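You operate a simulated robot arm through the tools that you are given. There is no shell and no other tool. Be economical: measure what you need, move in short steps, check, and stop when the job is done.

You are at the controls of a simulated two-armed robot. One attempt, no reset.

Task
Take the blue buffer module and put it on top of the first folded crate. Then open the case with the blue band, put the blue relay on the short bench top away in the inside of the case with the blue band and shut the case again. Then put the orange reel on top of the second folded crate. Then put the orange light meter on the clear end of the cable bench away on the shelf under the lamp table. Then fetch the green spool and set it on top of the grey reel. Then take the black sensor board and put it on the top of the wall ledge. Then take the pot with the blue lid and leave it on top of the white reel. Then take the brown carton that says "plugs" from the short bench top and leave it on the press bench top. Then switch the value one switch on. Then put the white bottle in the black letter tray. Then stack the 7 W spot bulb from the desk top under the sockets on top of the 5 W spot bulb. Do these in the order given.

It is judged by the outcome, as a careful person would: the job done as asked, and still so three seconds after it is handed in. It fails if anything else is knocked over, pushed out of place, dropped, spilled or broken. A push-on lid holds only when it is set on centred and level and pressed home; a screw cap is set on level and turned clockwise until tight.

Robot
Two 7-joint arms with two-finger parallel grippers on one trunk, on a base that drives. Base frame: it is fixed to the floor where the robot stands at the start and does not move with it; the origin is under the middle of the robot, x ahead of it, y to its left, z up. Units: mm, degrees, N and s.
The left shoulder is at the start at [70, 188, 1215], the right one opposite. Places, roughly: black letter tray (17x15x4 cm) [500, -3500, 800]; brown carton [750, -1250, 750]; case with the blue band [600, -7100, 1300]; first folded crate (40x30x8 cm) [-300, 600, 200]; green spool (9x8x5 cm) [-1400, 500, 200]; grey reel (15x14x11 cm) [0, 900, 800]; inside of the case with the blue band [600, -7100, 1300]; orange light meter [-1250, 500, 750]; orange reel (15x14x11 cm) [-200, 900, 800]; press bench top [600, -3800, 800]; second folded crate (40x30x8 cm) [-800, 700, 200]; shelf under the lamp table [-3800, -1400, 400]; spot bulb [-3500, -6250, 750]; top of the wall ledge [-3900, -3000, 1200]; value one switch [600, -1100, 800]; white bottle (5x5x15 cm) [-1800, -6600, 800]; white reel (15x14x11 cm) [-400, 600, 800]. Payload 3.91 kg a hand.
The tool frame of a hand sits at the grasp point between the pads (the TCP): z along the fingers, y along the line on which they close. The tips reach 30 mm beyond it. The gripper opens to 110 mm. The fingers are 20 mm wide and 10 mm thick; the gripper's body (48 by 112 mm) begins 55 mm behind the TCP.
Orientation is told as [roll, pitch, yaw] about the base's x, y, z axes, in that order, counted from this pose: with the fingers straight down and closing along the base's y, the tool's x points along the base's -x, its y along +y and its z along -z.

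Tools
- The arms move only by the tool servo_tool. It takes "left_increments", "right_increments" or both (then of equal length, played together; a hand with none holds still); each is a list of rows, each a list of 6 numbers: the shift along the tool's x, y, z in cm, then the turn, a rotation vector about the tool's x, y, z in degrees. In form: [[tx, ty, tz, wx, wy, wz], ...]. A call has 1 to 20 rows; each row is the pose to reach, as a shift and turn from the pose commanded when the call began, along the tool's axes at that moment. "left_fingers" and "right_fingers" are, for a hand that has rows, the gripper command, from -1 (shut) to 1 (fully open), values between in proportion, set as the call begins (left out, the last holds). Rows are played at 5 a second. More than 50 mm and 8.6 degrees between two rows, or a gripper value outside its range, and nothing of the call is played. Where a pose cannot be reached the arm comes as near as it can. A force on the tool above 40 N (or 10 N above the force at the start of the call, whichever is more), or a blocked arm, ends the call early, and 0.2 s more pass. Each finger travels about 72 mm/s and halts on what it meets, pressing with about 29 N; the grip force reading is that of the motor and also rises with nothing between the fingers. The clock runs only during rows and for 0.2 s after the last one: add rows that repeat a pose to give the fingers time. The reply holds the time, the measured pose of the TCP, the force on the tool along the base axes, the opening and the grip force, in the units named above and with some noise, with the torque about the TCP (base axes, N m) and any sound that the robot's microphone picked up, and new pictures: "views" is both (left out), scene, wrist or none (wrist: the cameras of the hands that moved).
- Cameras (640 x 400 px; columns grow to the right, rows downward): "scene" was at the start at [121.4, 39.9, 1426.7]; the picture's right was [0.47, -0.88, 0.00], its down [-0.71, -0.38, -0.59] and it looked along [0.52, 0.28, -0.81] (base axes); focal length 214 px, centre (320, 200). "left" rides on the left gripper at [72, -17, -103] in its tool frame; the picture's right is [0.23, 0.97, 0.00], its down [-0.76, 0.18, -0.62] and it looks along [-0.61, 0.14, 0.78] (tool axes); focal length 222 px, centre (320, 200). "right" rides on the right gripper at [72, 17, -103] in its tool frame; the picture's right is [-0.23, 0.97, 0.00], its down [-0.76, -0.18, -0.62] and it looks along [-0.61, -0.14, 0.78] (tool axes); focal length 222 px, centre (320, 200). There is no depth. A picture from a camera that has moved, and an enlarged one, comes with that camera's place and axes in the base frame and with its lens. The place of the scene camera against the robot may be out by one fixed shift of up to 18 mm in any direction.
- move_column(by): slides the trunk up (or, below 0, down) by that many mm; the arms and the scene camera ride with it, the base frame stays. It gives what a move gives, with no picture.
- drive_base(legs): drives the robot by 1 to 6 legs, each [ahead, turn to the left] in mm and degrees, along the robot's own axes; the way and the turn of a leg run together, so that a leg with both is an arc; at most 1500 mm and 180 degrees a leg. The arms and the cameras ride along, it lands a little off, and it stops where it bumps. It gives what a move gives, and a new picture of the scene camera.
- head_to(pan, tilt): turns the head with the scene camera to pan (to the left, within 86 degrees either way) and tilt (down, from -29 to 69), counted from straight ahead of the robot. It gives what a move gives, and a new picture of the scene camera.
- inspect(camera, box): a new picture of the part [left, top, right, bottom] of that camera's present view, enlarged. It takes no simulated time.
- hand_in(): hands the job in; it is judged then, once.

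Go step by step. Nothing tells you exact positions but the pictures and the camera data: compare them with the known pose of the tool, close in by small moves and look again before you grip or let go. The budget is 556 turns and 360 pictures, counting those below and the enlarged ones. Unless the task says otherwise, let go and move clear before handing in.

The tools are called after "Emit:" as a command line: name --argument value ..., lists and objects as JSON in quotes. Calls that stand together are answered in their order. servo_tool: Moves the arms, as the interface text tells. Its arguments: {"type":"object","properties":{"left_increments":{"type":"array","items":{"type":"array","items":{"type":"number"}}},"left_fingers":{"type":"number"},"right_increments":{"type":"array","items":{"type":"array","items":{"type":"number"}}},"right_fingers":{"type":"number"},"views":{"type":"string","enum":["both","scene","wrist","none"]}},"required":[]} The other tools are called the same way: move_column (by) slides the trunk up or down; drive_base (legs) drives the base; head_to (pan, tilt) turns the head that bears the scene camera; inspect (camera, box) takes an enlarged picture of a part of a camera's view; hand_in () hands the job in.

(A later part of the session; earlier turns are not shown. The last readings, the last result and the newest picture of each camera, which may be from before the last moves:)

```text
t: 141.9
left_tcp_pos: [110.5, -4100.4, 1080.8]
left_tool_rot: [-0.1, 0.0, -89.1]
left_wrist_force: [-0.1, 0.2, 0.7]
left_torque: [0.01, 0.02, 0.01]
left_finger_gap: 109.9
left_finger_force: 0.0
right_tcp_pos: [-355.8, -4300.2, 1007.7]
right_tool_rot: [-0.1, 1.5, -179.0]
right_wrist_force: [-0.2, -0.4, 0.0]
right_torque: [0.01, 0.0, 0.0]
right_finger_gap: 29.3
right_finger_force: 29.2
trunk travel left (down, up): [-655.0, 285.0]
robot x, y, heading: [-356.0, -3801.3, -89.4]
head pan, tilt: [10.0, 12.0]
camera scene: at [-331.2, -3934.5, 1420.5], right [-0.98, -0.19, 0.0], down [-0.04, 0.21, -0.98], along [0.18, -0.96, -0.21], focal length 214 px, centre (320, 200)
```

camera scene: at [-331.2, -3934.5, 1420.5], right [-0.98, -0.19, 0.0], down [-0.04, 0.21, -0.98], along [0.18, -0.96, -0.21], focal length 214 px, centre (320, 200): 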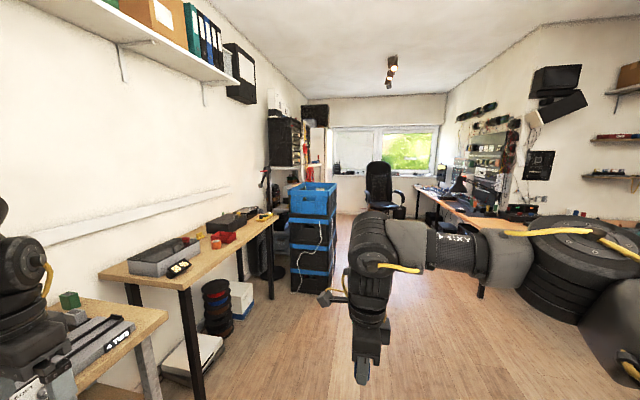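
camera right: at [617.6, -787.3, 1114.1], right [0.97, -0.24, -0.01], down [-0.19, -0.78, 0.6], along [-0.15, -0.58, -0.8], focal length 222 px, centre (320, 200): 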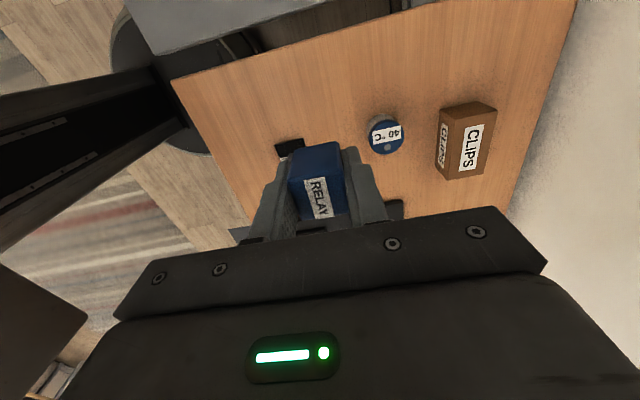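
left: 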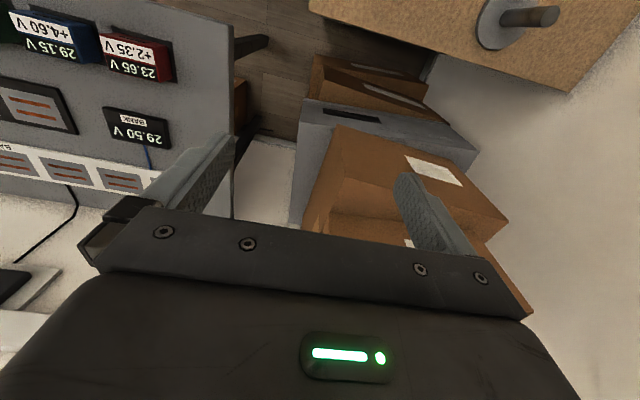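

I see a rack behind a blue crate stack at about [150, −5950]. I'll raise the trunk, and swing wide around the stack.

Emit:
move_column --by 285

Emit:
drive_base --legs '[[0, -12], [1000, 0], [0, 12], [1500, 0]]'

Emit:
head_to --pan 30 --tilt 10

```text
t: 144.8
left_tcp_pos: [112.8, -4100.3, 1366.8]
left_tool_rot: [-0.1, 0.0, -89.2]
left_wrist_force: [0.2, -0.1, 1.2]
left_torque: [0.0, 0.0, 0.01]
left_finger_gap: 109.9
left_finger_force: 0.0
right_tcp_pos: [-355.0, -4300.1, 1293.4]
right_tool_rot: [-0.1, 1.6, -179.0]
right_wrist_force: [-0.5, -0.4, -0.7]
right_torque: [0.01, 0.02, 0.0]
right_finger_gap: 29.1
right_finger_force: 29.1
trunk travel left (down, up): [-940.0, 0.0]
robot x, y, heading: [-357.1, -3796.8, -89.3]
head pan, tilt: [10.0, 12.0]
```

```text
t: 158.6
left_tcp_pos: [-110.7, -6594.1, 1366.5]
left_tool_rot: [-0.1, 0.0, -90.1]
left_wrist_force: [-0.3, 0.8, 0.0]
left_torque: [0.04, 0.01, -0.01]
left_finger_gap: 109.8
left_finger_force: 0.0
right_tcp_pos: [-579.8, -6787.3, 1293.0]
right_tool_rot: [0.0, 1.6, -179.9]
right_wrist_force: [-0.6, 0.0, -1.6]
right_torque: [-0.02, 0.0, 0.0]
right_finger_gap: 29.0
right_finger_force: 28.8
trunk travel left (down, up): [-940.0, 0.0]
robot x, y, heading: [-571.3, -6282.1, -90.0]
head pan, tilt: [10.0, 12.0]
camera scene: at [-550.2, -6421.1, 1705.7], right [-0.99, -0.17, 0.0], down [-0.04, 0.2, -0.98], along [0.17, -0.96, -0.21], focal length 214 px, centre (320, 200)
```

scene: 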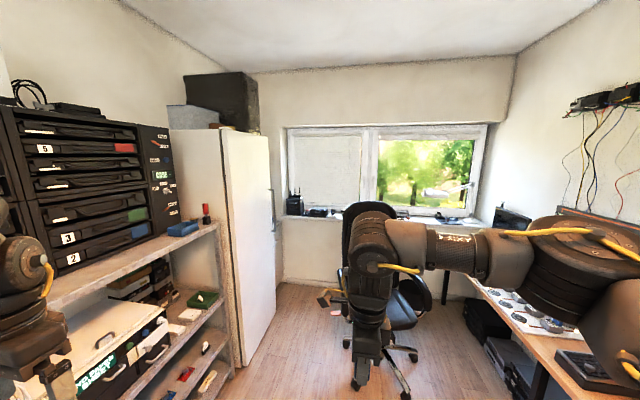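

```text
t: 159.4
left_tcp_pos: [-110.8, -6594.6, 1365.4]
left_tool_rot: [-0.1, 0.0, -90.0]
left_wrist_force: [-0.5, 0.5, -0.5]
left_torque: [0.01, 0.01, 0.02]
left_finger_gap: 110.0
left_finger_force: 0.0
right_tcp_pos: [-580.2, -6787.3, 1293.3]
right_tool_rot: [-0.1, 1.7, -180.0]
right_wrist_force: [-0.7, 0.5, -0.7]
right_torque: [-0.02, 0.0, -0.04]
right_finger_gap: 29.4
right_finger_force: 28.6
trunk travel left (down, up): [-940.0, 0.0]
robot x, y, heading: [-575.8, -6286.1, -89.9]
head pan, tilt: [30.0, 10.0]
camera scene: at [-519.9, -6411.1, 1708.8], right [-0.87, -0.5, 0.0], down [-0.09, 0.15, -0.98], along [0.49, -0.85, -0.17], focal length 214 px, centre (320, 200)
```

scene: 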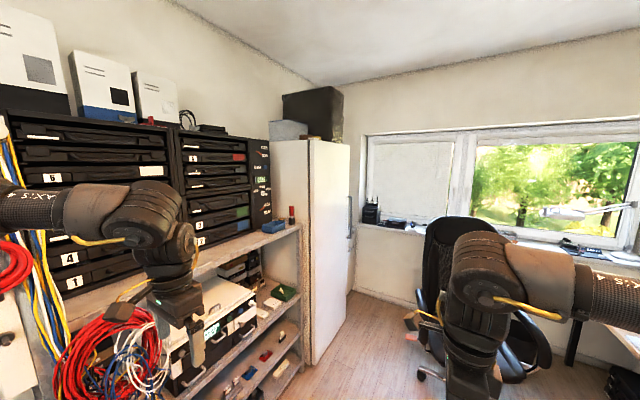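

The rack holds flat cases with coloured bands. Drive on and face it.

Emit:
drive_base --legs '[[750, 0], [0, 90]]'

Emit:
head_to --pan 5 --tilt 18

```text
t: 167.4
left_tcp_pos: [-268.4, -6578.7, 1366.7]
left_tool_rot: [0.0, 0.1, -0.1]
left_wrist_force: [0.1, -0.3, -0.6]
left_torque: [-0.03, 0.02, 0.01]
left_finger_gap: 109.6
left_finger_force: 0.2
right_tcp_pos: [-77.3, -7048.6, 1292.8]
right_tool_rot: [-0.2, 1.6, -90.0]
right_wrist_force: [-0.1, -0.7, -0.5]
right_torque: [0.01, 0.05, 0.02]
right_finger_gap: 29.1
right_finger_force: 29.1
trunk travel left (down, up): [-940.0, 0.0]
robot x, y, heading: [-579.2, -7040.0, -0.3]
head pan, tilt: [30.0, 10.0]
camera scene: at [-441.3, -6991.0, 1708.8], right [0.5, -0.87, 0.0], down [-0.15, -0.09, -0.98], along [0.85, 0.49, -0.17], focal length 214 px, centre (320, 200)
```

scene: 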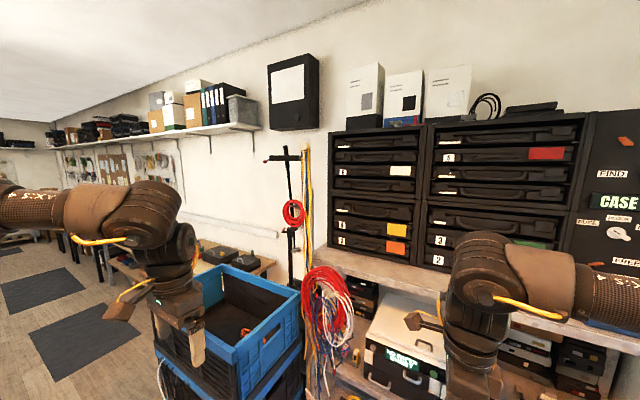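

```text
t: 168.3
left_tcp_pos: [-268.7, -6577.9, 1366.4]
left_tool_rot: [-0.1, 0.0, -0.1]
left_wrist_force: [-0.7, 0.6, -1.0]
left_torque: [0.02, 0.02, 0.0]
left_finger_gap: 109.8
left_finger_force: 0.1
right_tcp_pos: [-76.7, -7049.1, 1292.2]
right_tool_rot: [-0.1, 1.7, -90.0]
right_wrist_force: [-0.8, 0.4, -1.5]
right_torque: [-0.01, 0.0, 0.0]
right_finger_gap: 29.1
right_finger_force: 28.6
trunk travel left (down, up): [-940.0, 0.0]
robot x, y, heading: [-579.7, -7043.6, -0.3]
head pan, tilt: [5.0, 18.0]
camera scene: at [-429.4, -7028.5, 1695.9], right [0.08, -1.0, 0.0], down [-0.31, -0.03, -0.95], along [0.95, 0.08, -0.31], focal length 214 px, centre (320, 200)
```

scene: 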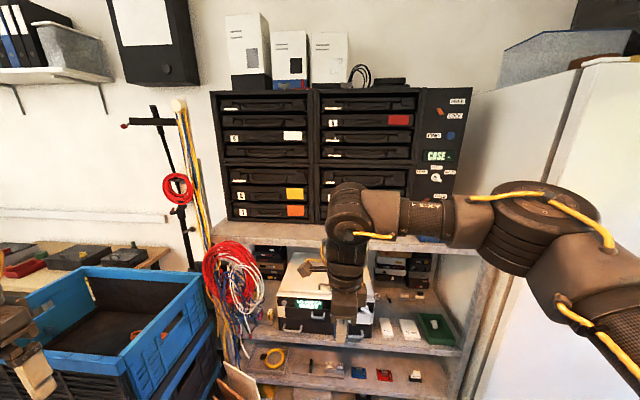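

Emit:
servo_tool --right_increments '[[-4, -2, 0, 0, 0, 0], [-8, -4, 0, 0, 0, 0], [-12, -6, 3, 0, 0, 0], [-16, -8, 6, 0, 0, 0], [-20, -8, 9, 0, 0, 0], [-24, -8, 12, 0, 0, 0], [-28, -8, 15, 0, 0, 0], [-28, -8, 15, 0, 0, 0]]' --views "scene"

Emit:
inspect --camera "scene" --box '[200, 70, 500, 260]'

```text
refused: row 3 steps farther than a row can; nothing moved
```

```text
2.11 times, centred on (350, 165) of scene
camera zoom: at [-429.4, -7028.5, 1695.9], right [0.08, -1.0, 0.0], down [-0.31, -0.03, -0.95], along [0.95, 0.08, -0.31], focal length 452 px, centre (257, 274)
```

zoom: 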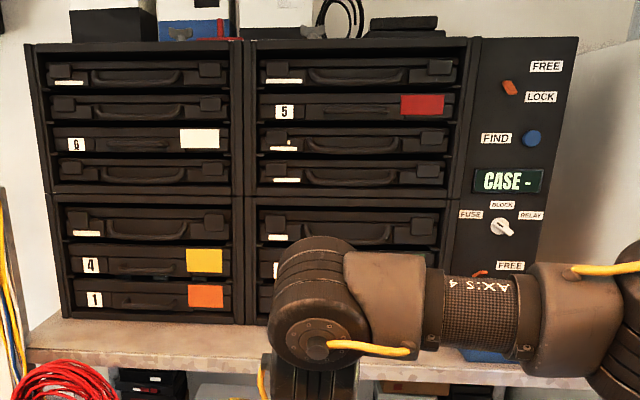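

Emit:
servo_tool --right_increments '[[-4, -2, 0, 0, 0, 0], [-8, -4, 0, 0, 0, 0], [-11, -6, 2, 0, 0, 0], [-14, -8, 5, 0, 0, 0], [-17, -8, 8, 0, 0, 0], [-20, -8, 11, 0, 0, 0], [-23, -8, 14, 0, 0, 0], [-26, -8, 17, 0, 0, 0], [-26, -8, 20, 0, 0, 0], [-26, -8, 20, 0, 0, 0]]' --views "none"

Emit:
inspect --camera "scene" --box '[200, 70, 500, 260]'

```text
t: 170.5
left_tcp_pos: [-269.2, -6578.9, 1365.2]
left_tool_rot: [-0.1, 0.1, -0.2]
left_wrist_force: [-0.9, 0.6, -0.4]
left_torque: [-0.05, 0.0, 0.0]
left_finger_gap: 109.8
left_finger_force: 0.0
right_tcp_pos: [-157.3, -7304.9, 1085.5]
right_tool_rot: [-0.2, 1.4, -90.1]
right_wrist_force: [-0.3, 0.2, 0.3]
right_torque: [-0.02, 0.05, 0.0]
right_finger_gap: 29.1
right_finger_force: 29.0
trunk travel left (down, up): [-940.0, 0.0]
robot x, y, heading: [-578.9, -7040.0, -0.2]
head pan, tilt: [5.0, 18.0]
```

```text
2.11 times, centred on (350, 165) of scene
camera zoom: at [-429.1, -7027.3, 1695.8], right [0.08, -1.0, 0.0], down [-0.31, -0.03, -0.95], along [0.95, 0.08, -0.31], focal length 452 px, centre (257, 274)
```

zoom: 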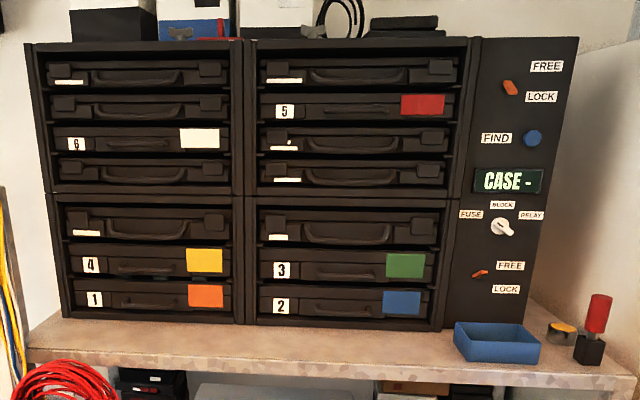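

Emit:
inspect --camera "scene" --box '[410, 90, 470, 130]'

Emit:
inspect --camera "scene" --box '[405, 155, 465, 215]'

Emit:
inspect --camera "scene" --box '[315, 185, 425, 230]'

```text
10.00 times, centred on (440, 110) of scene
camera zoom: at [-429.1, -7027.3, 1695.8], right [0.08, -1.0, 0.0], down [-0.31, -0.03, -0.95], along [0.95, 0.08, -0.31], focal length 2145 px, centre (-880, 1100)
```

zoom: 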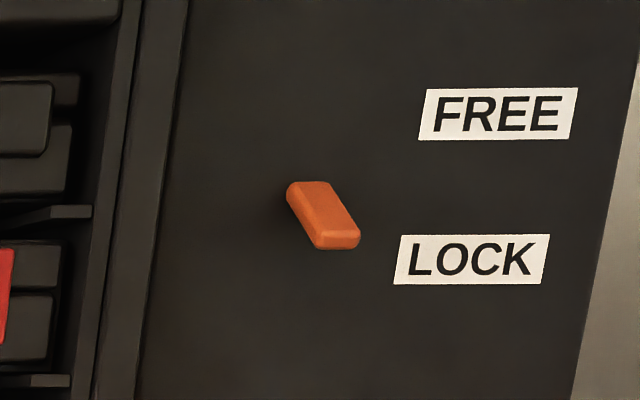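

```text
6.67 times, centred on (435, 185) of scene
camera zoom: at [-429.1, -7027.3, 1695.8], right [0.08, -1.0, 0.0], down [-0.31, -0.03, -0.95], along [0.95, 0.08, -0.31], focal length 1430 px, centre (-447, 300)
```

zoom: 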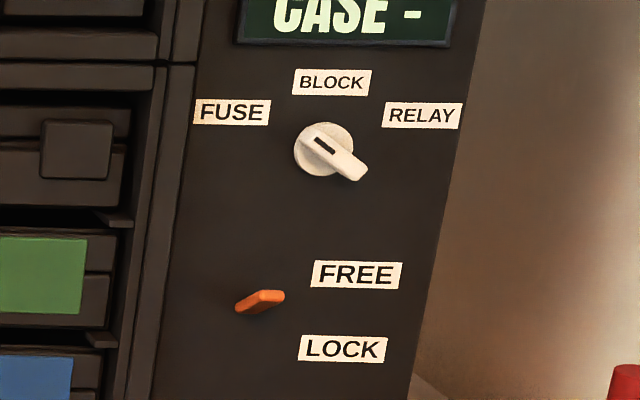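

```text
5.82 times, centred on (370, 208) of scene
camera zoom: at [-429.1, -7027.3, 1695.8], right [0.08, -1.0, 0.0], down [-0.31, -0.03, -0.95], along [0.95, 0.08, -0.31], focal length 1248 px, centre (29, 156)
```

zoom: 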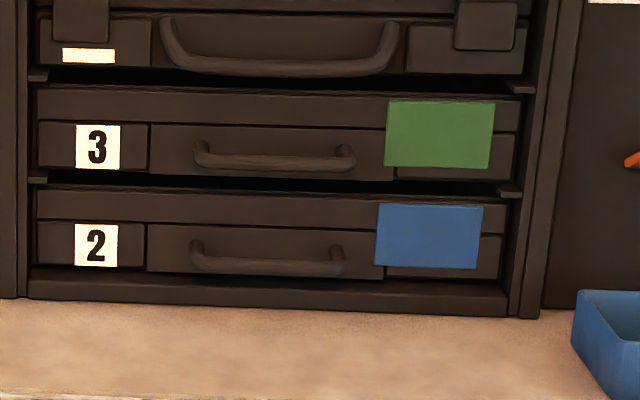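

Blue-banded case is no. 2 (lower right), its block's lever points to FREE. It pulls out by a bar handle at roughly z = 1315. I'll turn the left hand to point forward.

Emit:
servo_tool --left_increments '[[-2, -1.5, 0, 0, -8, 0], [-4, -3, 0, 0, -16, 0], [-6, -4.5, 0, 0, -24, 0], [-8, -6, 0, 0, -32, 0], [-10, -7.5, 0, 0, -40, 0], [-12, -9, 0, 0, -48, 0], [-14, -10.5, 0, 0, -56, 0], [-16, -12, 0, 0, -64, 0], [-18, -13.5, 0, 0, -72, 0], [-20, -15, 0, 0, -80, 0], [-22, -16, 0, 0, -88, 0], [-22, -16, 0, 0, -90, 0]]' --views "scene"

```text
t: 173.1
left_tcp_pos: [-36.0, -6701.4, 1399.2]
left_tool_rot: [7.7, -89.1, -8.5]
left_wrist_force: [0.0, -0.4, 0.3]
left_torque: [0.0, 0.02, -0.04]
left_finger_gap: 110.0
left_finger_force: 0.0
left hand out of reach, approached as far as the arm can: row 4, 5, 6, 7, 8, 9, 10, 11, 12
right_tcp_pos: [-157.4, -7306.3, 1085.0]
right_tool_rot: [-0.2, 1.6, -90.0]
right_wrist_force: [-0.1, -0.4, 0.0]
right_torque: [0.0, 0.03, -0.02]
right_finger_gap: 29.2
right_finger_force: 29.3
trunk travel left (down, up): [-940.0, 0.0]
robot x, y, heading: [-580.6, -7041.0, 0.2]
head pan, tilt: [5.0, 18.0]
camera scene: at [-426.9, -7030.4, 1695.7], right [0.08, -1.0, 0.0], down [-0.31, -0.03, -0.95], along [0.95, 0.08, -0.31], focal length 214 px, centre (320, 200)
```

scene: 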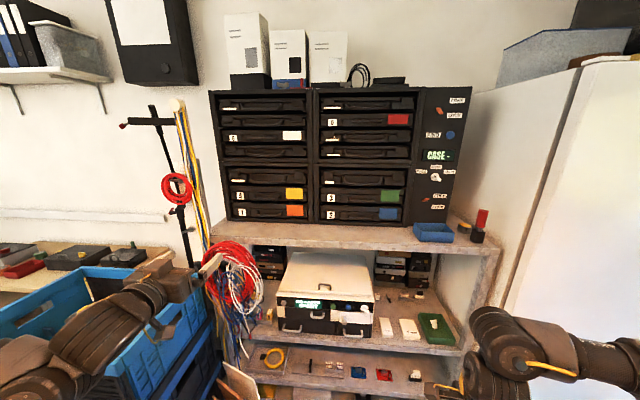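

Emit:
servo_tool --left_increments '[[0, 0, 0, 0, 0, 8], [0, 0, 0, 0, 0, 16], [0, 0, 0, 0, 0, 24], [0, 0, 0, 0, 0, 32], [0, 0, 0, 0, 0, 40], [0, 0, 0, 0, 0, 48], [0, 0, 0, 0, 0, 56], [0, 0, 0, 0, 0, 64], [0, 0, 0, 0, 0, 72], [0, 0, 0, 0, 0, 80], [0, 0, 0, 0, 0, 88], [0, 0, 0, 0, 0, 90]]' --views "both"

```text
t: 175.7
left_tcp_pos: [-34.2, -6699.0, 1403.1]
left_tool_rot: [89.8, 0.1, -90.4]
left_wrist_force: [-0.5, -0.1, 0.1]
left_torque: [0.0, -0.01, -0.01]
left_finger_gap: 110.0
left_finger_force: 0.0
left hand out of reach, approached as far as the arm can: row 1, 2, 3, 4, 5, 6, 8, 9, 10, 11, 12
right_tcp_pos: [-157.9, -7305.8, 1086.4]
right_tool_rot: [-0.1, 1.6, -90.0]
right_wrist_force: [1.1, 0.2, -0.5]
right_torque: [0.02, 0.01, 0.0]
right_finger_gap: 29.2
right_finger_force: 28.7
trunk travel left (down, up): [-940.0, 0.0]
robot x, y, heading: [-580.7, -7043.3, -0.2]
head pan, tilt: [5.0, 18.0]
camera scene: at [-429.3, -7029.1, 1695.8], right [0.08, -1.0, 0.0], down [-0.31, -0.03, -0.95], along [0.95, 0.08, -0.31], focal length 214 px, centre (320, 200)
camera left: at [-138.3, -6623.6, 1385.9], right [0.0, 0.23, 0.97], down [-0.63, -0.76, 0.18], along [0.78, -0.61, 0.14], focal length 222 px, centre (320, 200)
```

scene: 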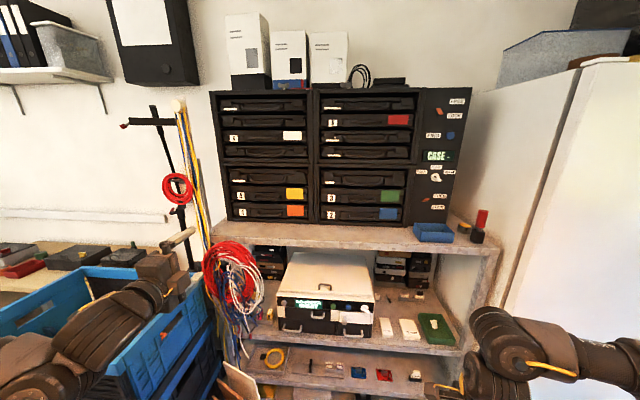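
left: 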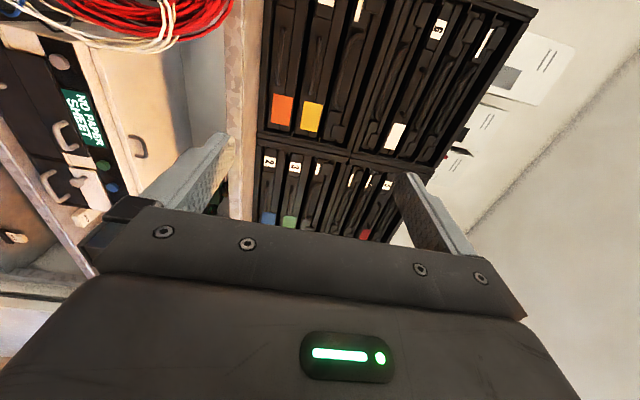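

Handle located near [475, −7137, 1315]. Bring the left hand inward and to that height, and tuck the right hand slightly.

Emit:
servo_tool --left_increments '[[-3, -1.2, 0, 0, 0, 0], [-6, -2.4, 0, 0, 0, 0], [-9, -3.6, 0, 0, 0, 0], [-12, -4.8, 0, 0, 0, 0], [-15, -6, 0, 0, 0, 0], [-18, -7.2, 0, 0, 0, 0], [-21, -8.6, 0, 0, 0, 0], [-21, -8.6, 0, 0, 0, 0]]' --right_increments '[[1, 0, 0, 0, 0, 0], [2, 0, 0, 0, 0, 0], [3, 0, 0, 0, 0, 0], [4, 0, 0, 0, 0, 0], [5, 0, 0, 0, 0, 0], [6, 0, 0, 0, 0, 0], [7, 0, 0, 0, 0, 0], [7, 0, 0, 0, 0, 0]]' --left_fingers 0.3 --views "scene"

```text
t: 177.5
left_tcp_pos: [-31.3, -6847.7, 1362.3]
left_tool_rot: [89.9, 0.0, -90.2]
left_wrist_force: [-0.6, -0.4, -0.3]
left_torque: [0.02, -0.02, 0.05]
left_finger_gap: 71.5
left_finger_force: 0.0
left hand out of reach, approached as far as the arm can: row 1, 2, 3, 5, 6, 7, 8
right_tcp_pos: [-156.2, -7235.7, 1087.8]
right_tool_rot: [-0.1, 1.6, -90.0]
right_wrist_force: [-0.8, -0.2, -0.4]
right_torque: [-0.02, 0.01, -0.01]
right_finger_gap: 29.3
right_finger_force: 29.3
trunk travel left (down, up): [-940.0, 0.0]
robot x, y, heading: [-577.1, -7040.5, -0.4]
head pan, tilt: [5.0, 18.0]
camera scene: at [-428.5, -7030.8, 1695.8], right [0.08, -1.0, 0.0], down [-0.31, -0.02, -0.95], along [0.95, 0.08, -0.31], focal length 214 px, centre (320, 200)
```

scene: 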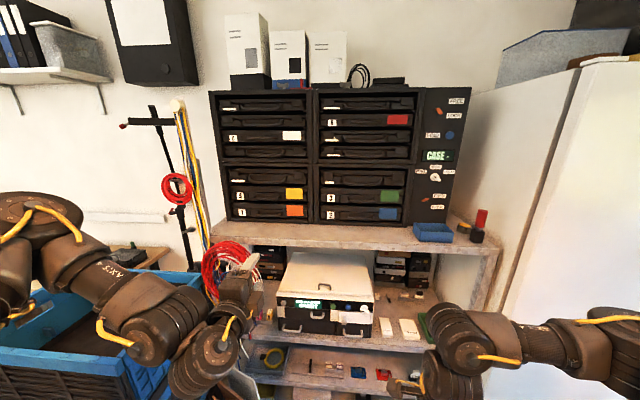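

Emit:
servo_tool --left_increments '[[0, 0, 0, 0, 7, 0], [0, 0, 0, 0, 14, 0], [0, 0, 0, 0, 20, 0], [0, 0, 0, 0, 20, 0]]' --views "none"

Emit:
move_column --by -47

Emit:
drive_base --legs '[[0, -13.5], [300, 0], [0, -6.5]]'

Emit:
inspect --camera "left" --box '[0, 0, 640, 400]'

```text
t: 178.5
left_tcp_pos: [-26.8, -6796.3, 1388.4]
left_tool_rot: [89.9, 0.0, -70.3]
left_wrist_force: [-0.6, -1.0, -0.3]
left_torque: [0.01, 0.0, 0.0]
left_finger_gap: 71.5
left_finger_force: 0.1
left hand out of reach, approached as far as the arm can: row 1, 2, 3, 4
right_tcp_pos: [-157.5, -7234.0, 1087.1]
right_tool_rot: [0.0, 1.6, -90.0]
right_wrist_force: [-0.4, -0.2, 0.6]
right_torque: [0.02, 0.0, 0.02]
right_finger_gap: 29.3
right_finger_force: 29.1
trunk travel left (down, up): [-940.0, 0.0]
robot x, y, heading: [-579.9, -7042.5, -0.5]
head pan, tilt: [5.0, 18.0]
```

```text
t: 179.3
left_tcp_pos: [-28.0, -6797.4, 1340.7]
left_tool_rot: [89.9, -0.1, -70.3]
left_wrist_force: [0.4, -0.4, -0.9]
left_torque: [-0.02, 0.01, -0.01]
left_finger_gap: 71.7
left_finger_force: 0.1
right_tcp_pos: [-157.8, -7234.6, 1041.4]
right_tool_rot: [-0.1, 1.7, -90.0]
right_wrist_force: [-0.7, -0.9, -0.8]
right_torque: [0.01, 0.04, 0.05]
right_finger_gap: 29.2
right_finger_force: 28.8
trunk travel left (down, up): [-893.0, 47.0]
robot x, y, heading: [-584.7, -7037.8, -0.2]
head pan, tilt: [5.0, 18.0]
```

```text
t: 182.8
left_tcp_pos: [318.7, -7068.1, 1341.2]
left_tool_rot: [89.9, -0.2, -90.3]
left_wrist_force: [0.0, -0.2, 0.4]
left_torque: [0.03, -0.01, -0.03]
left_finger_gap: 71.4
left_finger_force: 0.0
right_tcp_pos: [45.8, -7436.0, 1041.4]
right_tool_rot: [0.0, 1.5, -110.0]
right_wrist_force: [-0.1, 0.9, -0.8]
right_torque: [0.01, 0.05, -0.01]
right_finger_gap: 29.2
right_finger_force: 29.1
trunk travel left (down, up): [-893.0, 47.0]
robot x, y, heading: [-279.9, -7112.5, -20.2]
head pan, tilt: [5.0, 18.0]
camera scene: at [-140.2, -7145.6, 1649.0], right [-0.26, -0.96, 0.0], down [-0.3, 0.08, -0.95], along [0.92, -0.25, -0.31], focal length 214 px, centre (320, 200)
```

scene: 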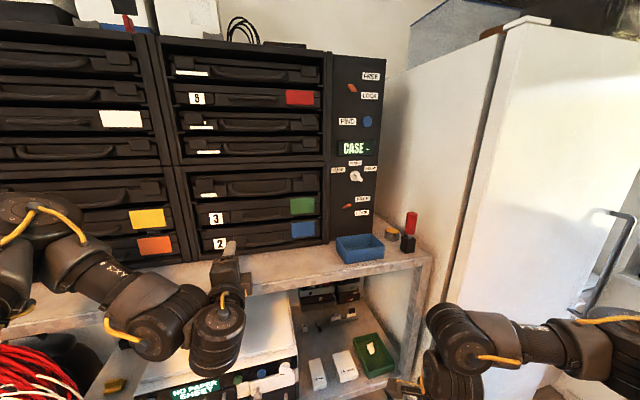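

```text
1.00 times, centred on (320, 200) of left
camera zoom: at [215.2, -6994.1, 1324.0], right [0.0, 0.23, 0.97], down [-0.63, -0.76, 0.18], along [0.78, -0.61, 0.14], focal length 222 px, centre (320, 200)
```

zoom: 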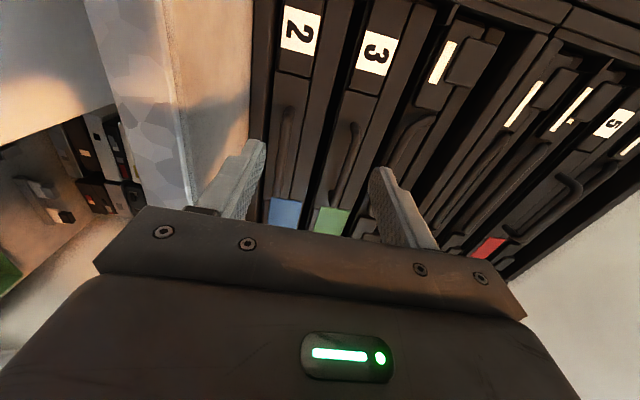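

Emit:
servo_tool --left_increments '[[-2, -1.1, 0, 0, 0, 0], [-4, -2.2, 0, 0, 0, 0], [-6.2, -3.3, 1, 0, 0, 0], [-6.2, -3.3, 4, 0, 0, 0], [-6.2, -3.3, 6, 0, 0, 0], [-6.2, -3.3, 6, 0, 0, 0]]' --left_fingers -0.2 --views "both"

```text
t: 184.2
left_tcp_pos: [379.5, -7078.8, 1334.6]
left_tool_rot: [89.8, 0.0, -90.5]
left_wrist_force: [-0.3, -0.3, 0.0]
left_torque: [0.01, -0.03, -0.03]
left_finger_gap: 43.9
left_finger_force: 0.0
left hand out of reach, approached as far as the arm can: row 1, 2, 3, 4, 5, 6
right_tcp_pos: [45.8, -7438.7, 1041.4]
right_tool_rot: [-0.1, 1.6, -110.0]
right_wrist_force: [-0.5, -0.6, -1.0]
right_torque: [-0.03, 0.02, 0.0]
right_finger_gap: 29.1
right_finger_force: 29.0
trunk travel left (down, up): [-893.0, 47.0]
robot x, y, heading: [-286.6, -7112.1, -20.4]
head pan, tilt: [5.0, 18.0]
camera scene: at [-140.9, -7150.9, 1648.9], right [-0.26, -0.96, 0.0], down [-0.3, 0.08, -0.95], along [0.92, -0.25, -0.31], focal length 214 px, centre (320, 200)
camera left: at [276.2, -7005.6, 1317.2], right [0.0, 0.23, 0.97], down [-0.63, -0.76, 0.18], along [0.78, -0.61, 0.14], focal length 222 px, centre (320, 200)
```

scene: 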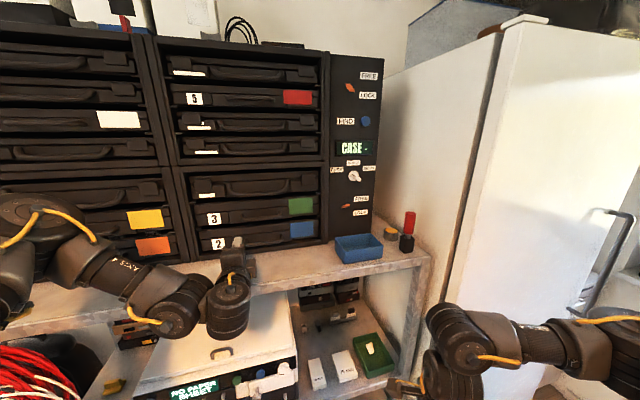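
left: 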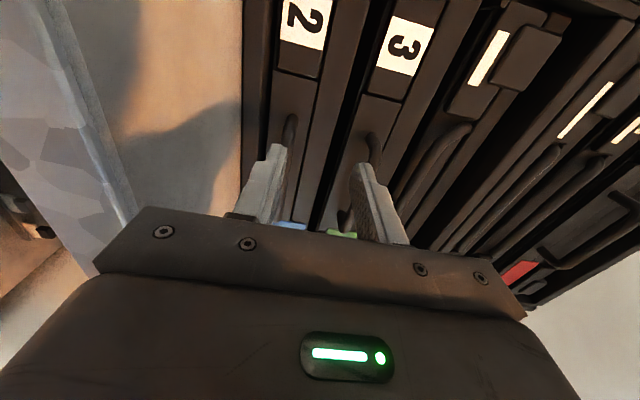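

Emit:
move_column --by -26

Emit:
drive_base --legs '[[0, -4.5]]'

Emit:
servo_tool --left_increments '[[0, 0, 0, 0, 4.3, 0], [0, 0, 0, 0, 4.3, 0]]' --views "wrist"

```text
t: 184.9
left_tcp_pos: [379.0, -7079.8, 1308.2]
left_tool_rot: [90.0, 0.0, -90.4]
left_wrist_force: [0.1, -0.2, 0.5]
left_torque: [-0.02, 0.0, -0.02]
left_finger_gap: 44.0
left_finger_force: 0.0
right_tcp_pos: [47.7, -7437.6, 1013.8]
right_tool_rot: [-0.1, 1.6, -110.0]
right_wrist_force: [-0.3, -0.6, 0.2]
right_torque: [0.0, 0.05, 0.0]
right_finger_gap: 29.3
right_finger_force: 28.4
trunk travel left (down, up): [-867.0, 73.0]
robot x, y, heading: [-285.5, -7115.0, -20.2]
head pan, tilt: [5.0, 18.0]
```

```text
t: 185.8
left_tcp_pos: [383.1, -7127.7, 1306.6]
left_tool_rot: [89.8, -0.2, -94.8]
left_wrist_force: [1.0, 0.9, -0.8]
left_torque: [0.0, -0.06, -0.01]
left_finger_gap: 44.1
left_finger_force: 0.0
right_tcp_pos: [20.5, -7460.7, 1015.2]
right_tool_rot: [-0.1, 1.5, -114.4]
right_wrist_force: [-0.6, 0.1, -0.1]
right_torque: [-0.03, -0.01, 0.04]
right_finger_gap: 29.0
right_finger_force: 28.2
trunk travel left (down, up): [-867.0, 73.0]
robot x, y, heading: [-285.4, -7114.4, -24.9]
head pan, tilt: [5.0, 18.0]
camera scene: at [-142.0, -7156.4, 1622.8], right [-0.34, -0.94, 0.0], down [-0.29, 0.1, -0.95], along [0.9, -0.32, -0.31], focal length 214 px, centre (320, 200)
```

scene: 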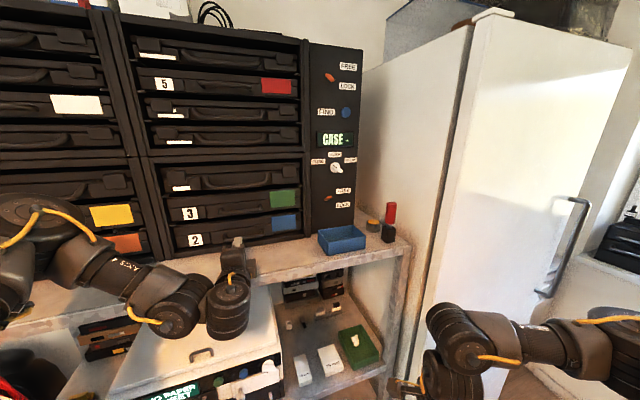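

```text
t: 186.4
left_tcp_pos: [381.6, -7116.9, 1313.3]
left_tool_rot: [89.8, -0.1, -90.5]
left_wrist_force: [-0.2, -0.6, -0.2]
left_torque: [-0.01, -0.02, 0.01]
left_finger_gap: 43.8
left_finger_force: 0.1
left hand out of reach, approached as far as the arm can: row 1, 2
right_tcp_pos: [21.6, -7461.9, 1015.0]
right_tool_rot: [-0.1, 1.6, -114.4]
right_wrist_force: [0.9, 0.4, -0.7]
right_torque: [0.01, -0.01, 0.0]
right_finger_gap: 29.4
right_finger_force: 29.0
trunk travel left (down, up): [-867.0, 73.0]
robot x, y, heading: [-284.7, -7116.5, -25.1]
head pan, tilt: [5.0, 18.0]
camera left: at [279.0, -7042.9, 1296.4], right [0.0, 0.23, 0.97], down [-0.63, -0.76, 0.18], along [0.78, -0.61, 0.14], focal length 222 px, centre (320, 200)
```

left: 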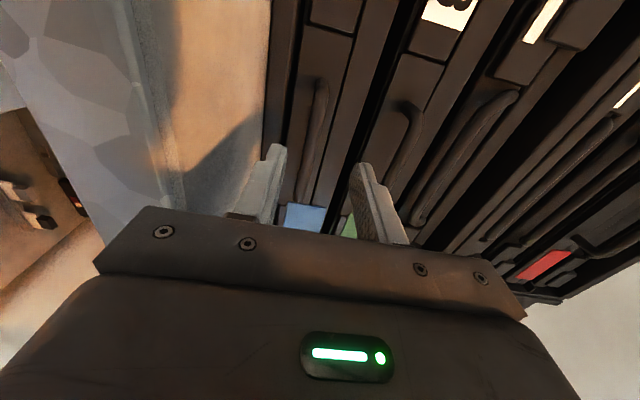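

Aligned with handle 2. Advance.

Emit:
servo_tool --left_increments '[[0, 0, 2.5, 0, 0, 0], [0, 0, 5, 0, 0, 0], [0, 0, 7, 0, 0, 0], [0, 0, 7, 0, 0, 0]]' --views "wrist"

```text
t: 186.8
left_tcp_pos: [393.6, -7118.6, 1313.6]
left_tool_rot: [89.7, 0.0, -90.8]
left_wrist_force: [0.1, 0.4, 0.0]
left_torque: [0.0, 0.0, 0.01]
left_finger_gap: 44.1
left_finger_force: 0.1
right_tcp_pos: [18.6, -7462.1, 1016.5]
right_tool_rot: [0.1, 1.8, -114.4]
right_wrist_force: [-1.0, 0.9, -0.1]
right_torque: [-0.02, -0.03, -0.03]
right_finger_gap: 29.0
right_finger_force: 29.3
trunk travel left (down, up): [-867.0, 73.0]
robot x, y, heading: [-280.6, -7114.2, -24.8]
head pan, tilt: [5.0, 18.0]
stopped in row 1 (left hand): the force on the tool passed its limit (the readings are from after the stop); the commanded pose is now the measured one
camera left: at [290.6, -7043.4, 1297.4], right [0.01, 0.23, 0.97], down [-0.63, -0.75, 0.18], along [0.77, -0.62, 0.14], focal length 222 px, centre (320, 200)
```

left: 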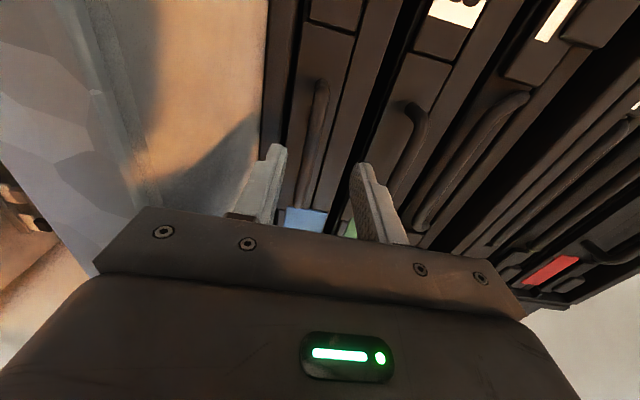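

The gripper body touched the shelf lip below. Back off and tilt the fingers 20° downward so the body rides higher.

Emit:
servo_tool --left_increments '[[0, 0.5, -3, 0, 0, 0], [0, 0.5, -3, 7, 0, 0], [0, 0.5, -3, 14, 0, 0], [0, 0.5, -3, 20, 0, 0], [0, 0.5, -3, 20, 0, 0]]' --views "both"

```text
t: 187.3
left_tcp_pos: [366.7, -7118.5, 1317.9]
left_tool_rot: [88.7, -1.2, -91.3]
left_wrist_force: [19.9, -7.2, -13.3]
left_torque: [-1.18, -1.76, -0.82]
left_finger_gap: 44.0
left_finger_force: 0.1
right_tcp_pos: [19.6, -7463.6, 1015.3]
right_tool_rot: [0.1, 1.8, -114.4]
right_wrist_force: [0.3, 0.8, -0.3]
right_torque: [0.0, -0.03, 0.0]
right_finger_gap: 29.4
right_finger_force: 29.2
trunk travel left (down, up): [-867.0, 73.0]
robot x, y, heading: [-279.2, -7110.3, -24.5]
head pan, tilt: [5.0, 18.0]
stopped in row 2 (left hand): the force on the tool passed its limit (the readings are from after the stop); the commanded pose is now the measured one
camera scene: at [-147.2, -7161.2, 1623.2], right [-0.34, -0.94, 0.0], down [-0.29, 0.1, -0.95], along [0.9, -0.32, -0.31], focal length 214 px, centre (320, 200)
camera left: at [262.9, -7044.5, 1302.2], right [0.03, 0.25, 0.97], down [-0.63, -0.74, 0.21], along [0.77, -0.62, 0.14], focal length 222 px, centre (320, 200)
```

scene: 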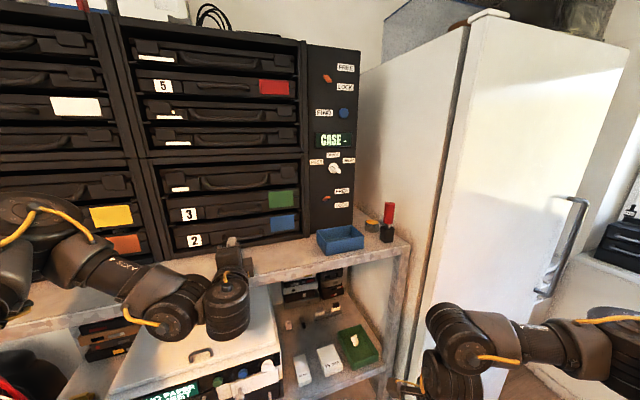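
left: 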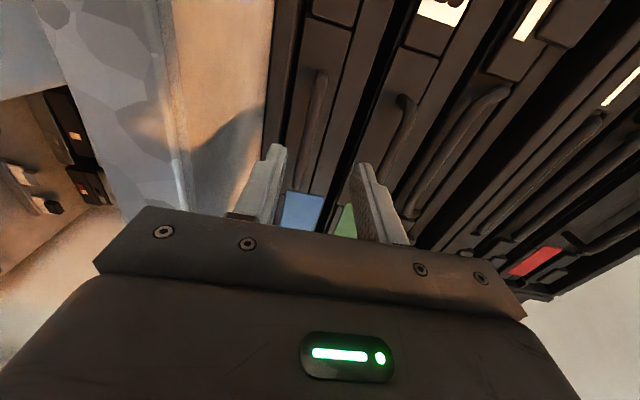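

The hand's camera bracket likely meets its own forearm (camera is on the outboard side). I'll back the base off and roll the hand 180° so the camera sits inboard.

Emit:
drive_base --legs '[[-180, 0]]'

Emit:
servo_tool --left_increments '[[2, 2, 0, 0, 0, -8], [4, 4, 0, 0, 0, -16], [4, 4, 0, 0, 0, -24], [4, 4, 0, 0, 0, -32], [4, 4, 0, 0, 0, -40], [4, 4, 0, 0, 0, -48], [4, 4, 0, 0, 0, -56], [4, 4, 0, 0, 0, -64], [4, 4, 0, 0, 0, -72], [4, 4, 0, 0, 0, -80], [4, 4, 0, 0, 0, -88], [4, 4, 0, 0, 0, -90]]' --views "none"

Emit:
servo_tool --left_increments '[[0, 0, 0, 0, 0, -8], [0, 0, 0, 0, 0, -16], [0, 0, 0, 0, 0, -24], [0, 0, 0, 0, 0, -32], [0, 0, 0, 0, 0, -40], [0, 0, 0, 0, 0, -48], [0, 0, 0, 0, 0, -56], [0, 0, 0, 0, 0, -64], [0, 0, 0, 0, 0, -72], [0, 0, 0, 0, 0, -80], [0, 0, 0, 0, 0, -88], [0, 0, 0, 0, 0, -90]]' --views "scene"

```text
t: 188.2
left_tcp_pos: [342.6, -7107.9, 1311.7]
left_tool_rot: [87.9, -1.1, -91.3]
left_wrist_force: [20.1, -8.2, -5.0]
left_torque: [-0.44, -0.71, -0.76]
left_finger_gap: 43.9
left_finger_force: 0.0
right_tcp_pos: [-6.0, -7448.5, 1011.8]
right_tool_rot: [-0.7, 1.7, -114.6]
right_wrist_force: [-0.1, 0.2, -0.2]
right_torque: [0.02, 0.0, 0.03]
right_finger_gap: 29.3
right_finger_force: 28.4
trunk travel left (down, up): [-867.0, 73.0]
robot x, y, heading: [-320.5, -7099.0, -24.5]
head pan, tilt: [5.0, 18.0]
stopped in leg 1: the force on the tool passed its limit (the readings are from after the stop); the commanded pose is now the measured one
camera scene: at [-163.2, -7151.1, 1622.1], right [-0.34, -0.94, 0.0], down [-0.3, 0.11, -0.95], along [0.89, -0.32, -0.32], focal length 214 px, centre (320, 200)
```

scene: 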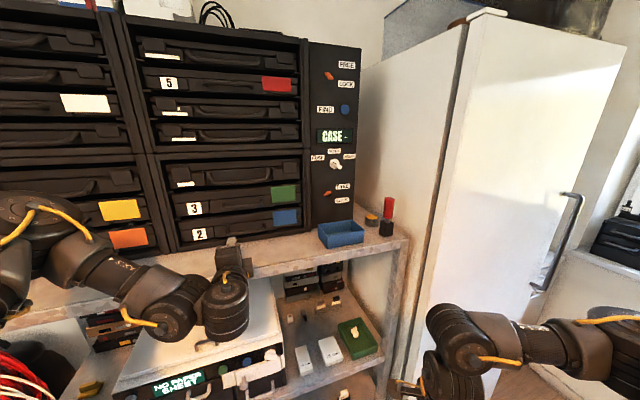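

```text
t: 190.8
left_tcp_pos: [331.9, -7059.7, 1355.8]
left_tool_rot: [-39.8, -88.0, 38.6]
left_wrist_force: [-0.1, -0.6, -0.9]
left_torque: [0.0, 0.01, -0.02]
left_finger_gap: 44.2
left_finger_force: 0.0
right_tcp_pos: [-15.9, -7444.8, 1014.5]
right_tool_rot: [0.0, 1.7, -114.6]
right_wrist_force: [-0.1, 0.2, -0.6]
right_torque: [0.0, -0.03, -0.01]
right_finger_gap: 29.1
right_finger_force: 28.9
trunk travel left (down, up): [-867.0, 73.0]
robot x, y, heading: [-322.5, -7094.8, -24.9]
head pan, tilt: [5.0, 18.0]
```

```text
t: 193.4
left_tcp_pos: [337.3, -7055.3, 1365.5]
left_tool_rot: [-88.1, 1.1, 88.9]
left_wrist_force: [0.3, -0.5, 0.2]
left_torque: [-0.02, -0.03, -0.02]
left_finger_gap: 43.7
left_finger_force: 0.1
left hand out of reach, approached as far as the arm can: row 11, 12
right_tcp_pos: [-14.8, -7444.1, 1015.6]
right_tool_rot: [0.0, 1.7, -114.5]
right_wrist_force: [0.5, 0.7, -0.5]
right_torque: [0.0, 0.04, 0.02]
right_finger_gap: 29.1
right_finger_force: 28.7
trunk travel left (down, up): [-867.0, 73.0]
robot x, y, heading: [-319.1, -7098.6, -24.5]
head pan, tilt: [5.0, 18.0]
camera scene: at [-178.1, -7141.8, 1622.8], right [-0.34, -0.94, 0.0], down [-0.29, 0.1, -0.95], along [0.9, -0.32, -0.31], focal length 214 px, centre (320, 200)
```

scene: 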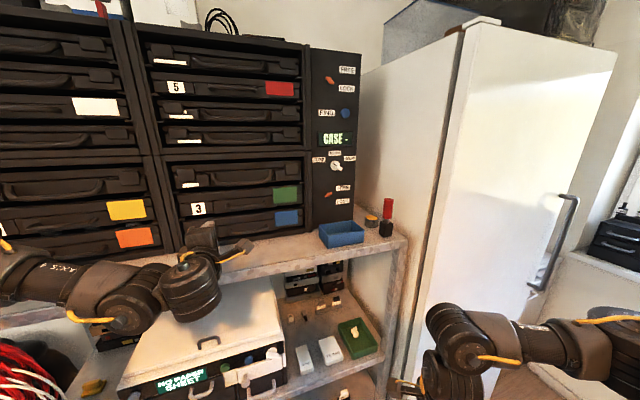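

Now the camera is inboard and there's no force. Tilt fingers down 20° and lower.

Emit:
servo_tool --left_increments '[[0, 0, 0, -7, 0, 0], [0, 0, 0, -14, 0, 0], [0, 0, 0, -20, 0, 0], [2, 1, 0, -20, 0, 0], [4, 2, 0, -20, 0, 0], [6, 3, 0, -20, 0, 0], [7, 4, 0, -20, 0, 0], [7, 4, 0, -20, 0, 0]]' --views "both"

```text
t: 195.2
left_tcp_pos: [331.9, -7085.0, 1312.7]
left_tool_rot: [-69.1, 1.3, 88.4]
left_wrist_force: [-0.2, -0.6, 0.3]
left_torque: [0.0, 0.01, 0.03]
left_finger_gap: 43.7
left_finger_force: 0.0
left hand out of reach, approached as far as the arm can: row 3, 4, 5, 6, 7, 8
right_tcp_pos: [-15.2, -7447.1, 1014.7]
right_tool_rot: [0.1, 1.6, -114.4]
right_wrist_force: [-0.2, 0.6, -0.1]
right_torque: [0.02, -0.01, 0.01]
right_finger_gap: 28.9
right_finger_force: 28.8
trunk travel left (down, up): [-867.0, 73.0]
robot x, y, heading: [-322.8, -7098.3, -24.5]
head pan, tilt: [5.0, 18.0]
camera scene: at [-179.5, -7145.2, 1622.7], right [-0.34, -0.94, 0.0], down [-0.29, 0.1, -0.95], along [0.9, -0.32, -0.31], focal length 214 px, centre (320, 200)
camera left: at [239.1, -7153.5, 1367.7], right [-0.35, -0.24, -0.91], down [-0.62, 0.78, 0.04], along [0.7, 0.58, -0.42], focal length 222 px, centre (320, 200)
```

scene: 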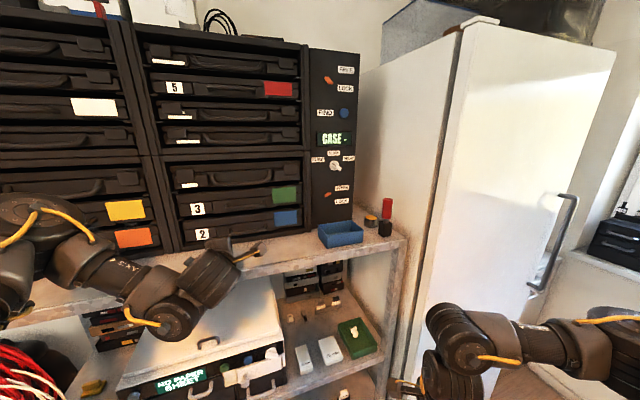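
left: 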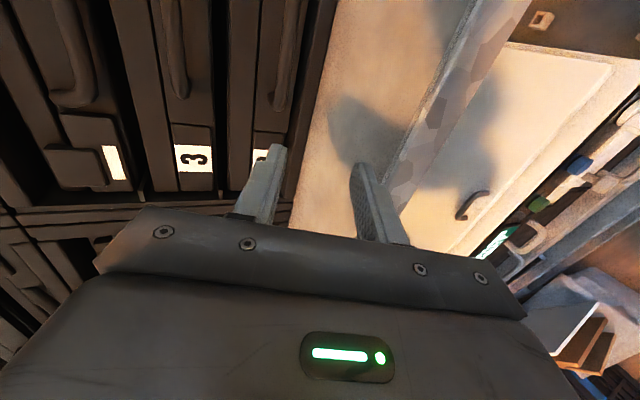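

Emit:
drive_base --legs '[[0, 9.6], [85, 0], [0, -9.6]]'

Emit:
inspect --camera "left" --box '[0, 0, 640, 400]'

```text
t: 197.6
left_tcp_pos: [410.0, -7105.0, 1316.6]
left_tool_rot: [-69.6, 1.5, 88.2]
left_wrist_force: [-0.1, -0.4, -0.6]
left_torque: [-0.03, -0.02, -0.01]
left_finger_gap: 44.0
left_finger_force: 0.0
right_tcp_pos: [62.3, -7466.0, 1018.1]
right_tool_rot: [0.2, 1.6, -114.5]
right_wrist_force: [-0.4, 0.8, -0.1]
right_torque: [-0.04, -0.06, 0.02]
right_finger_gap: 28.9
right_finger_force: 29.4
trunk travel left (down, up): [-867.0, 73.0]
robot x, y, heading: [-237.5, -7116.6, -24.5]
head pan, tilt: [5.0, 18.0]
camera scene: at [-104.2, -7161.9, 1623.6], right [-0.34, -0.94, 0.0], down [-0.29, 0.1, -0.95], along [0.9, -0.32, -0.3], focal length 214 px, centre (320, 200)
```

scene: 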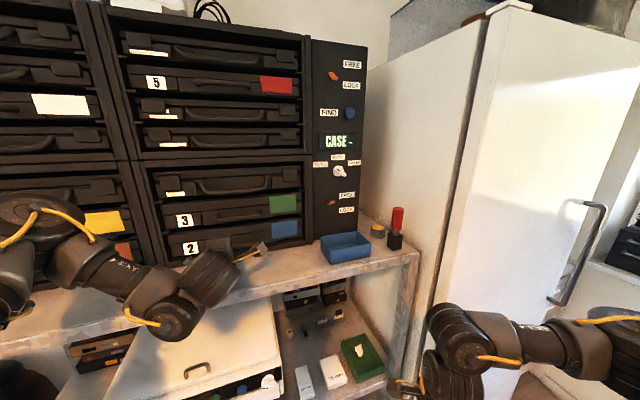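

```text
1.00 times, centred on (320, 200) of left
camera zoom: at [315.6, -7171.8, 1370.7], right [-0.35, -0.24, -0.91], down [-0.62, 0.78, 0.03], along [0.7, 0.57, -0.42], focal length 222 px, centre (320, 200)
```

zoom: 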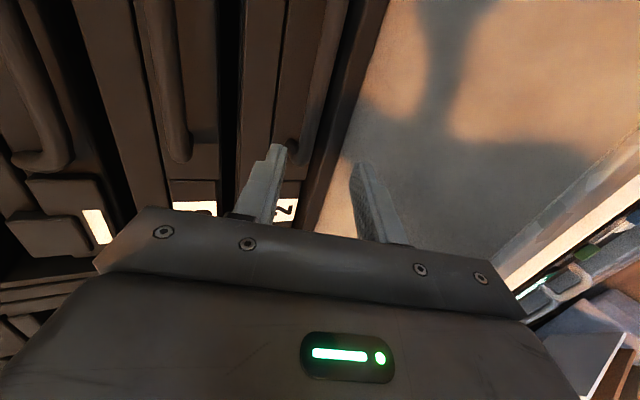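

Emit:
servo_tool --left_increments '[[1, -0.5, 1.5, 0, 0, 0], [2, -1, 3, 0, 0, 0], [2.5, -1.4, 4.5, 0, 0, 0], [2.5, -1.4, 5.8, 0, 0, 0], [2.5, -1.4, 5.8, 0, 0, 0]]' --views "both"

```text
t: 198.8
left_tcp_pos: [412.6, -7108.3, 1314.8]
left_tool_rot: [-69.3, 1.4, 88.2]
left_wrist_force: [-0.3, -0.6, -0.1]
left_torque: [-0.05, -0.03, -0.01]
left_finger_gap: 44.1
left_finger_force: 0.0
left hand out of reach, approached as far as the arm can: row 1, 2, 3, 4, 5
right_tcp_pos: [65.4, -7468.6, 1015.4]
right_tool_rot: [0.0, 1.7, -114.5]
right_wrist_force: [-1.1, 0.4, 0.1]
right_torque: [0.01, -0.02, 0.01]
right_finger_gap: 29.4
right_finger_force: 29.3
trunk travel left (down, up): [-867.0, 73.0]
robot x, y, heading: [-237.3, -7116.1, -24.6]
head pan, tilt: [5.0, 18.0]
camera scene: at [-98.9, -7165.5, 1623.0], right [-0.34, -0.94, 0.0], down [-0.29, 0.1, -0.95], along [0.9, -0.32, -0.31], focal length 214 px, centre (320, 200)
camera left: at [320.0, -7174.8, 1368.5], right [-0.35, -0.24, -0.91], down [-0.62, 0.78, 0.04], along [0.7, 0.58, -0.42], focal length 222 px, centre (320, 200)
```

scene: 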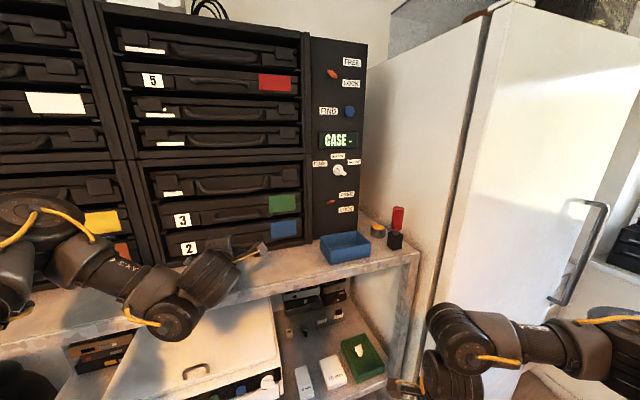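
left: 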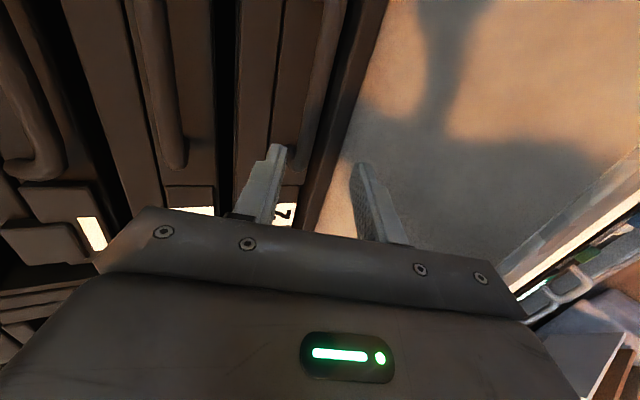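

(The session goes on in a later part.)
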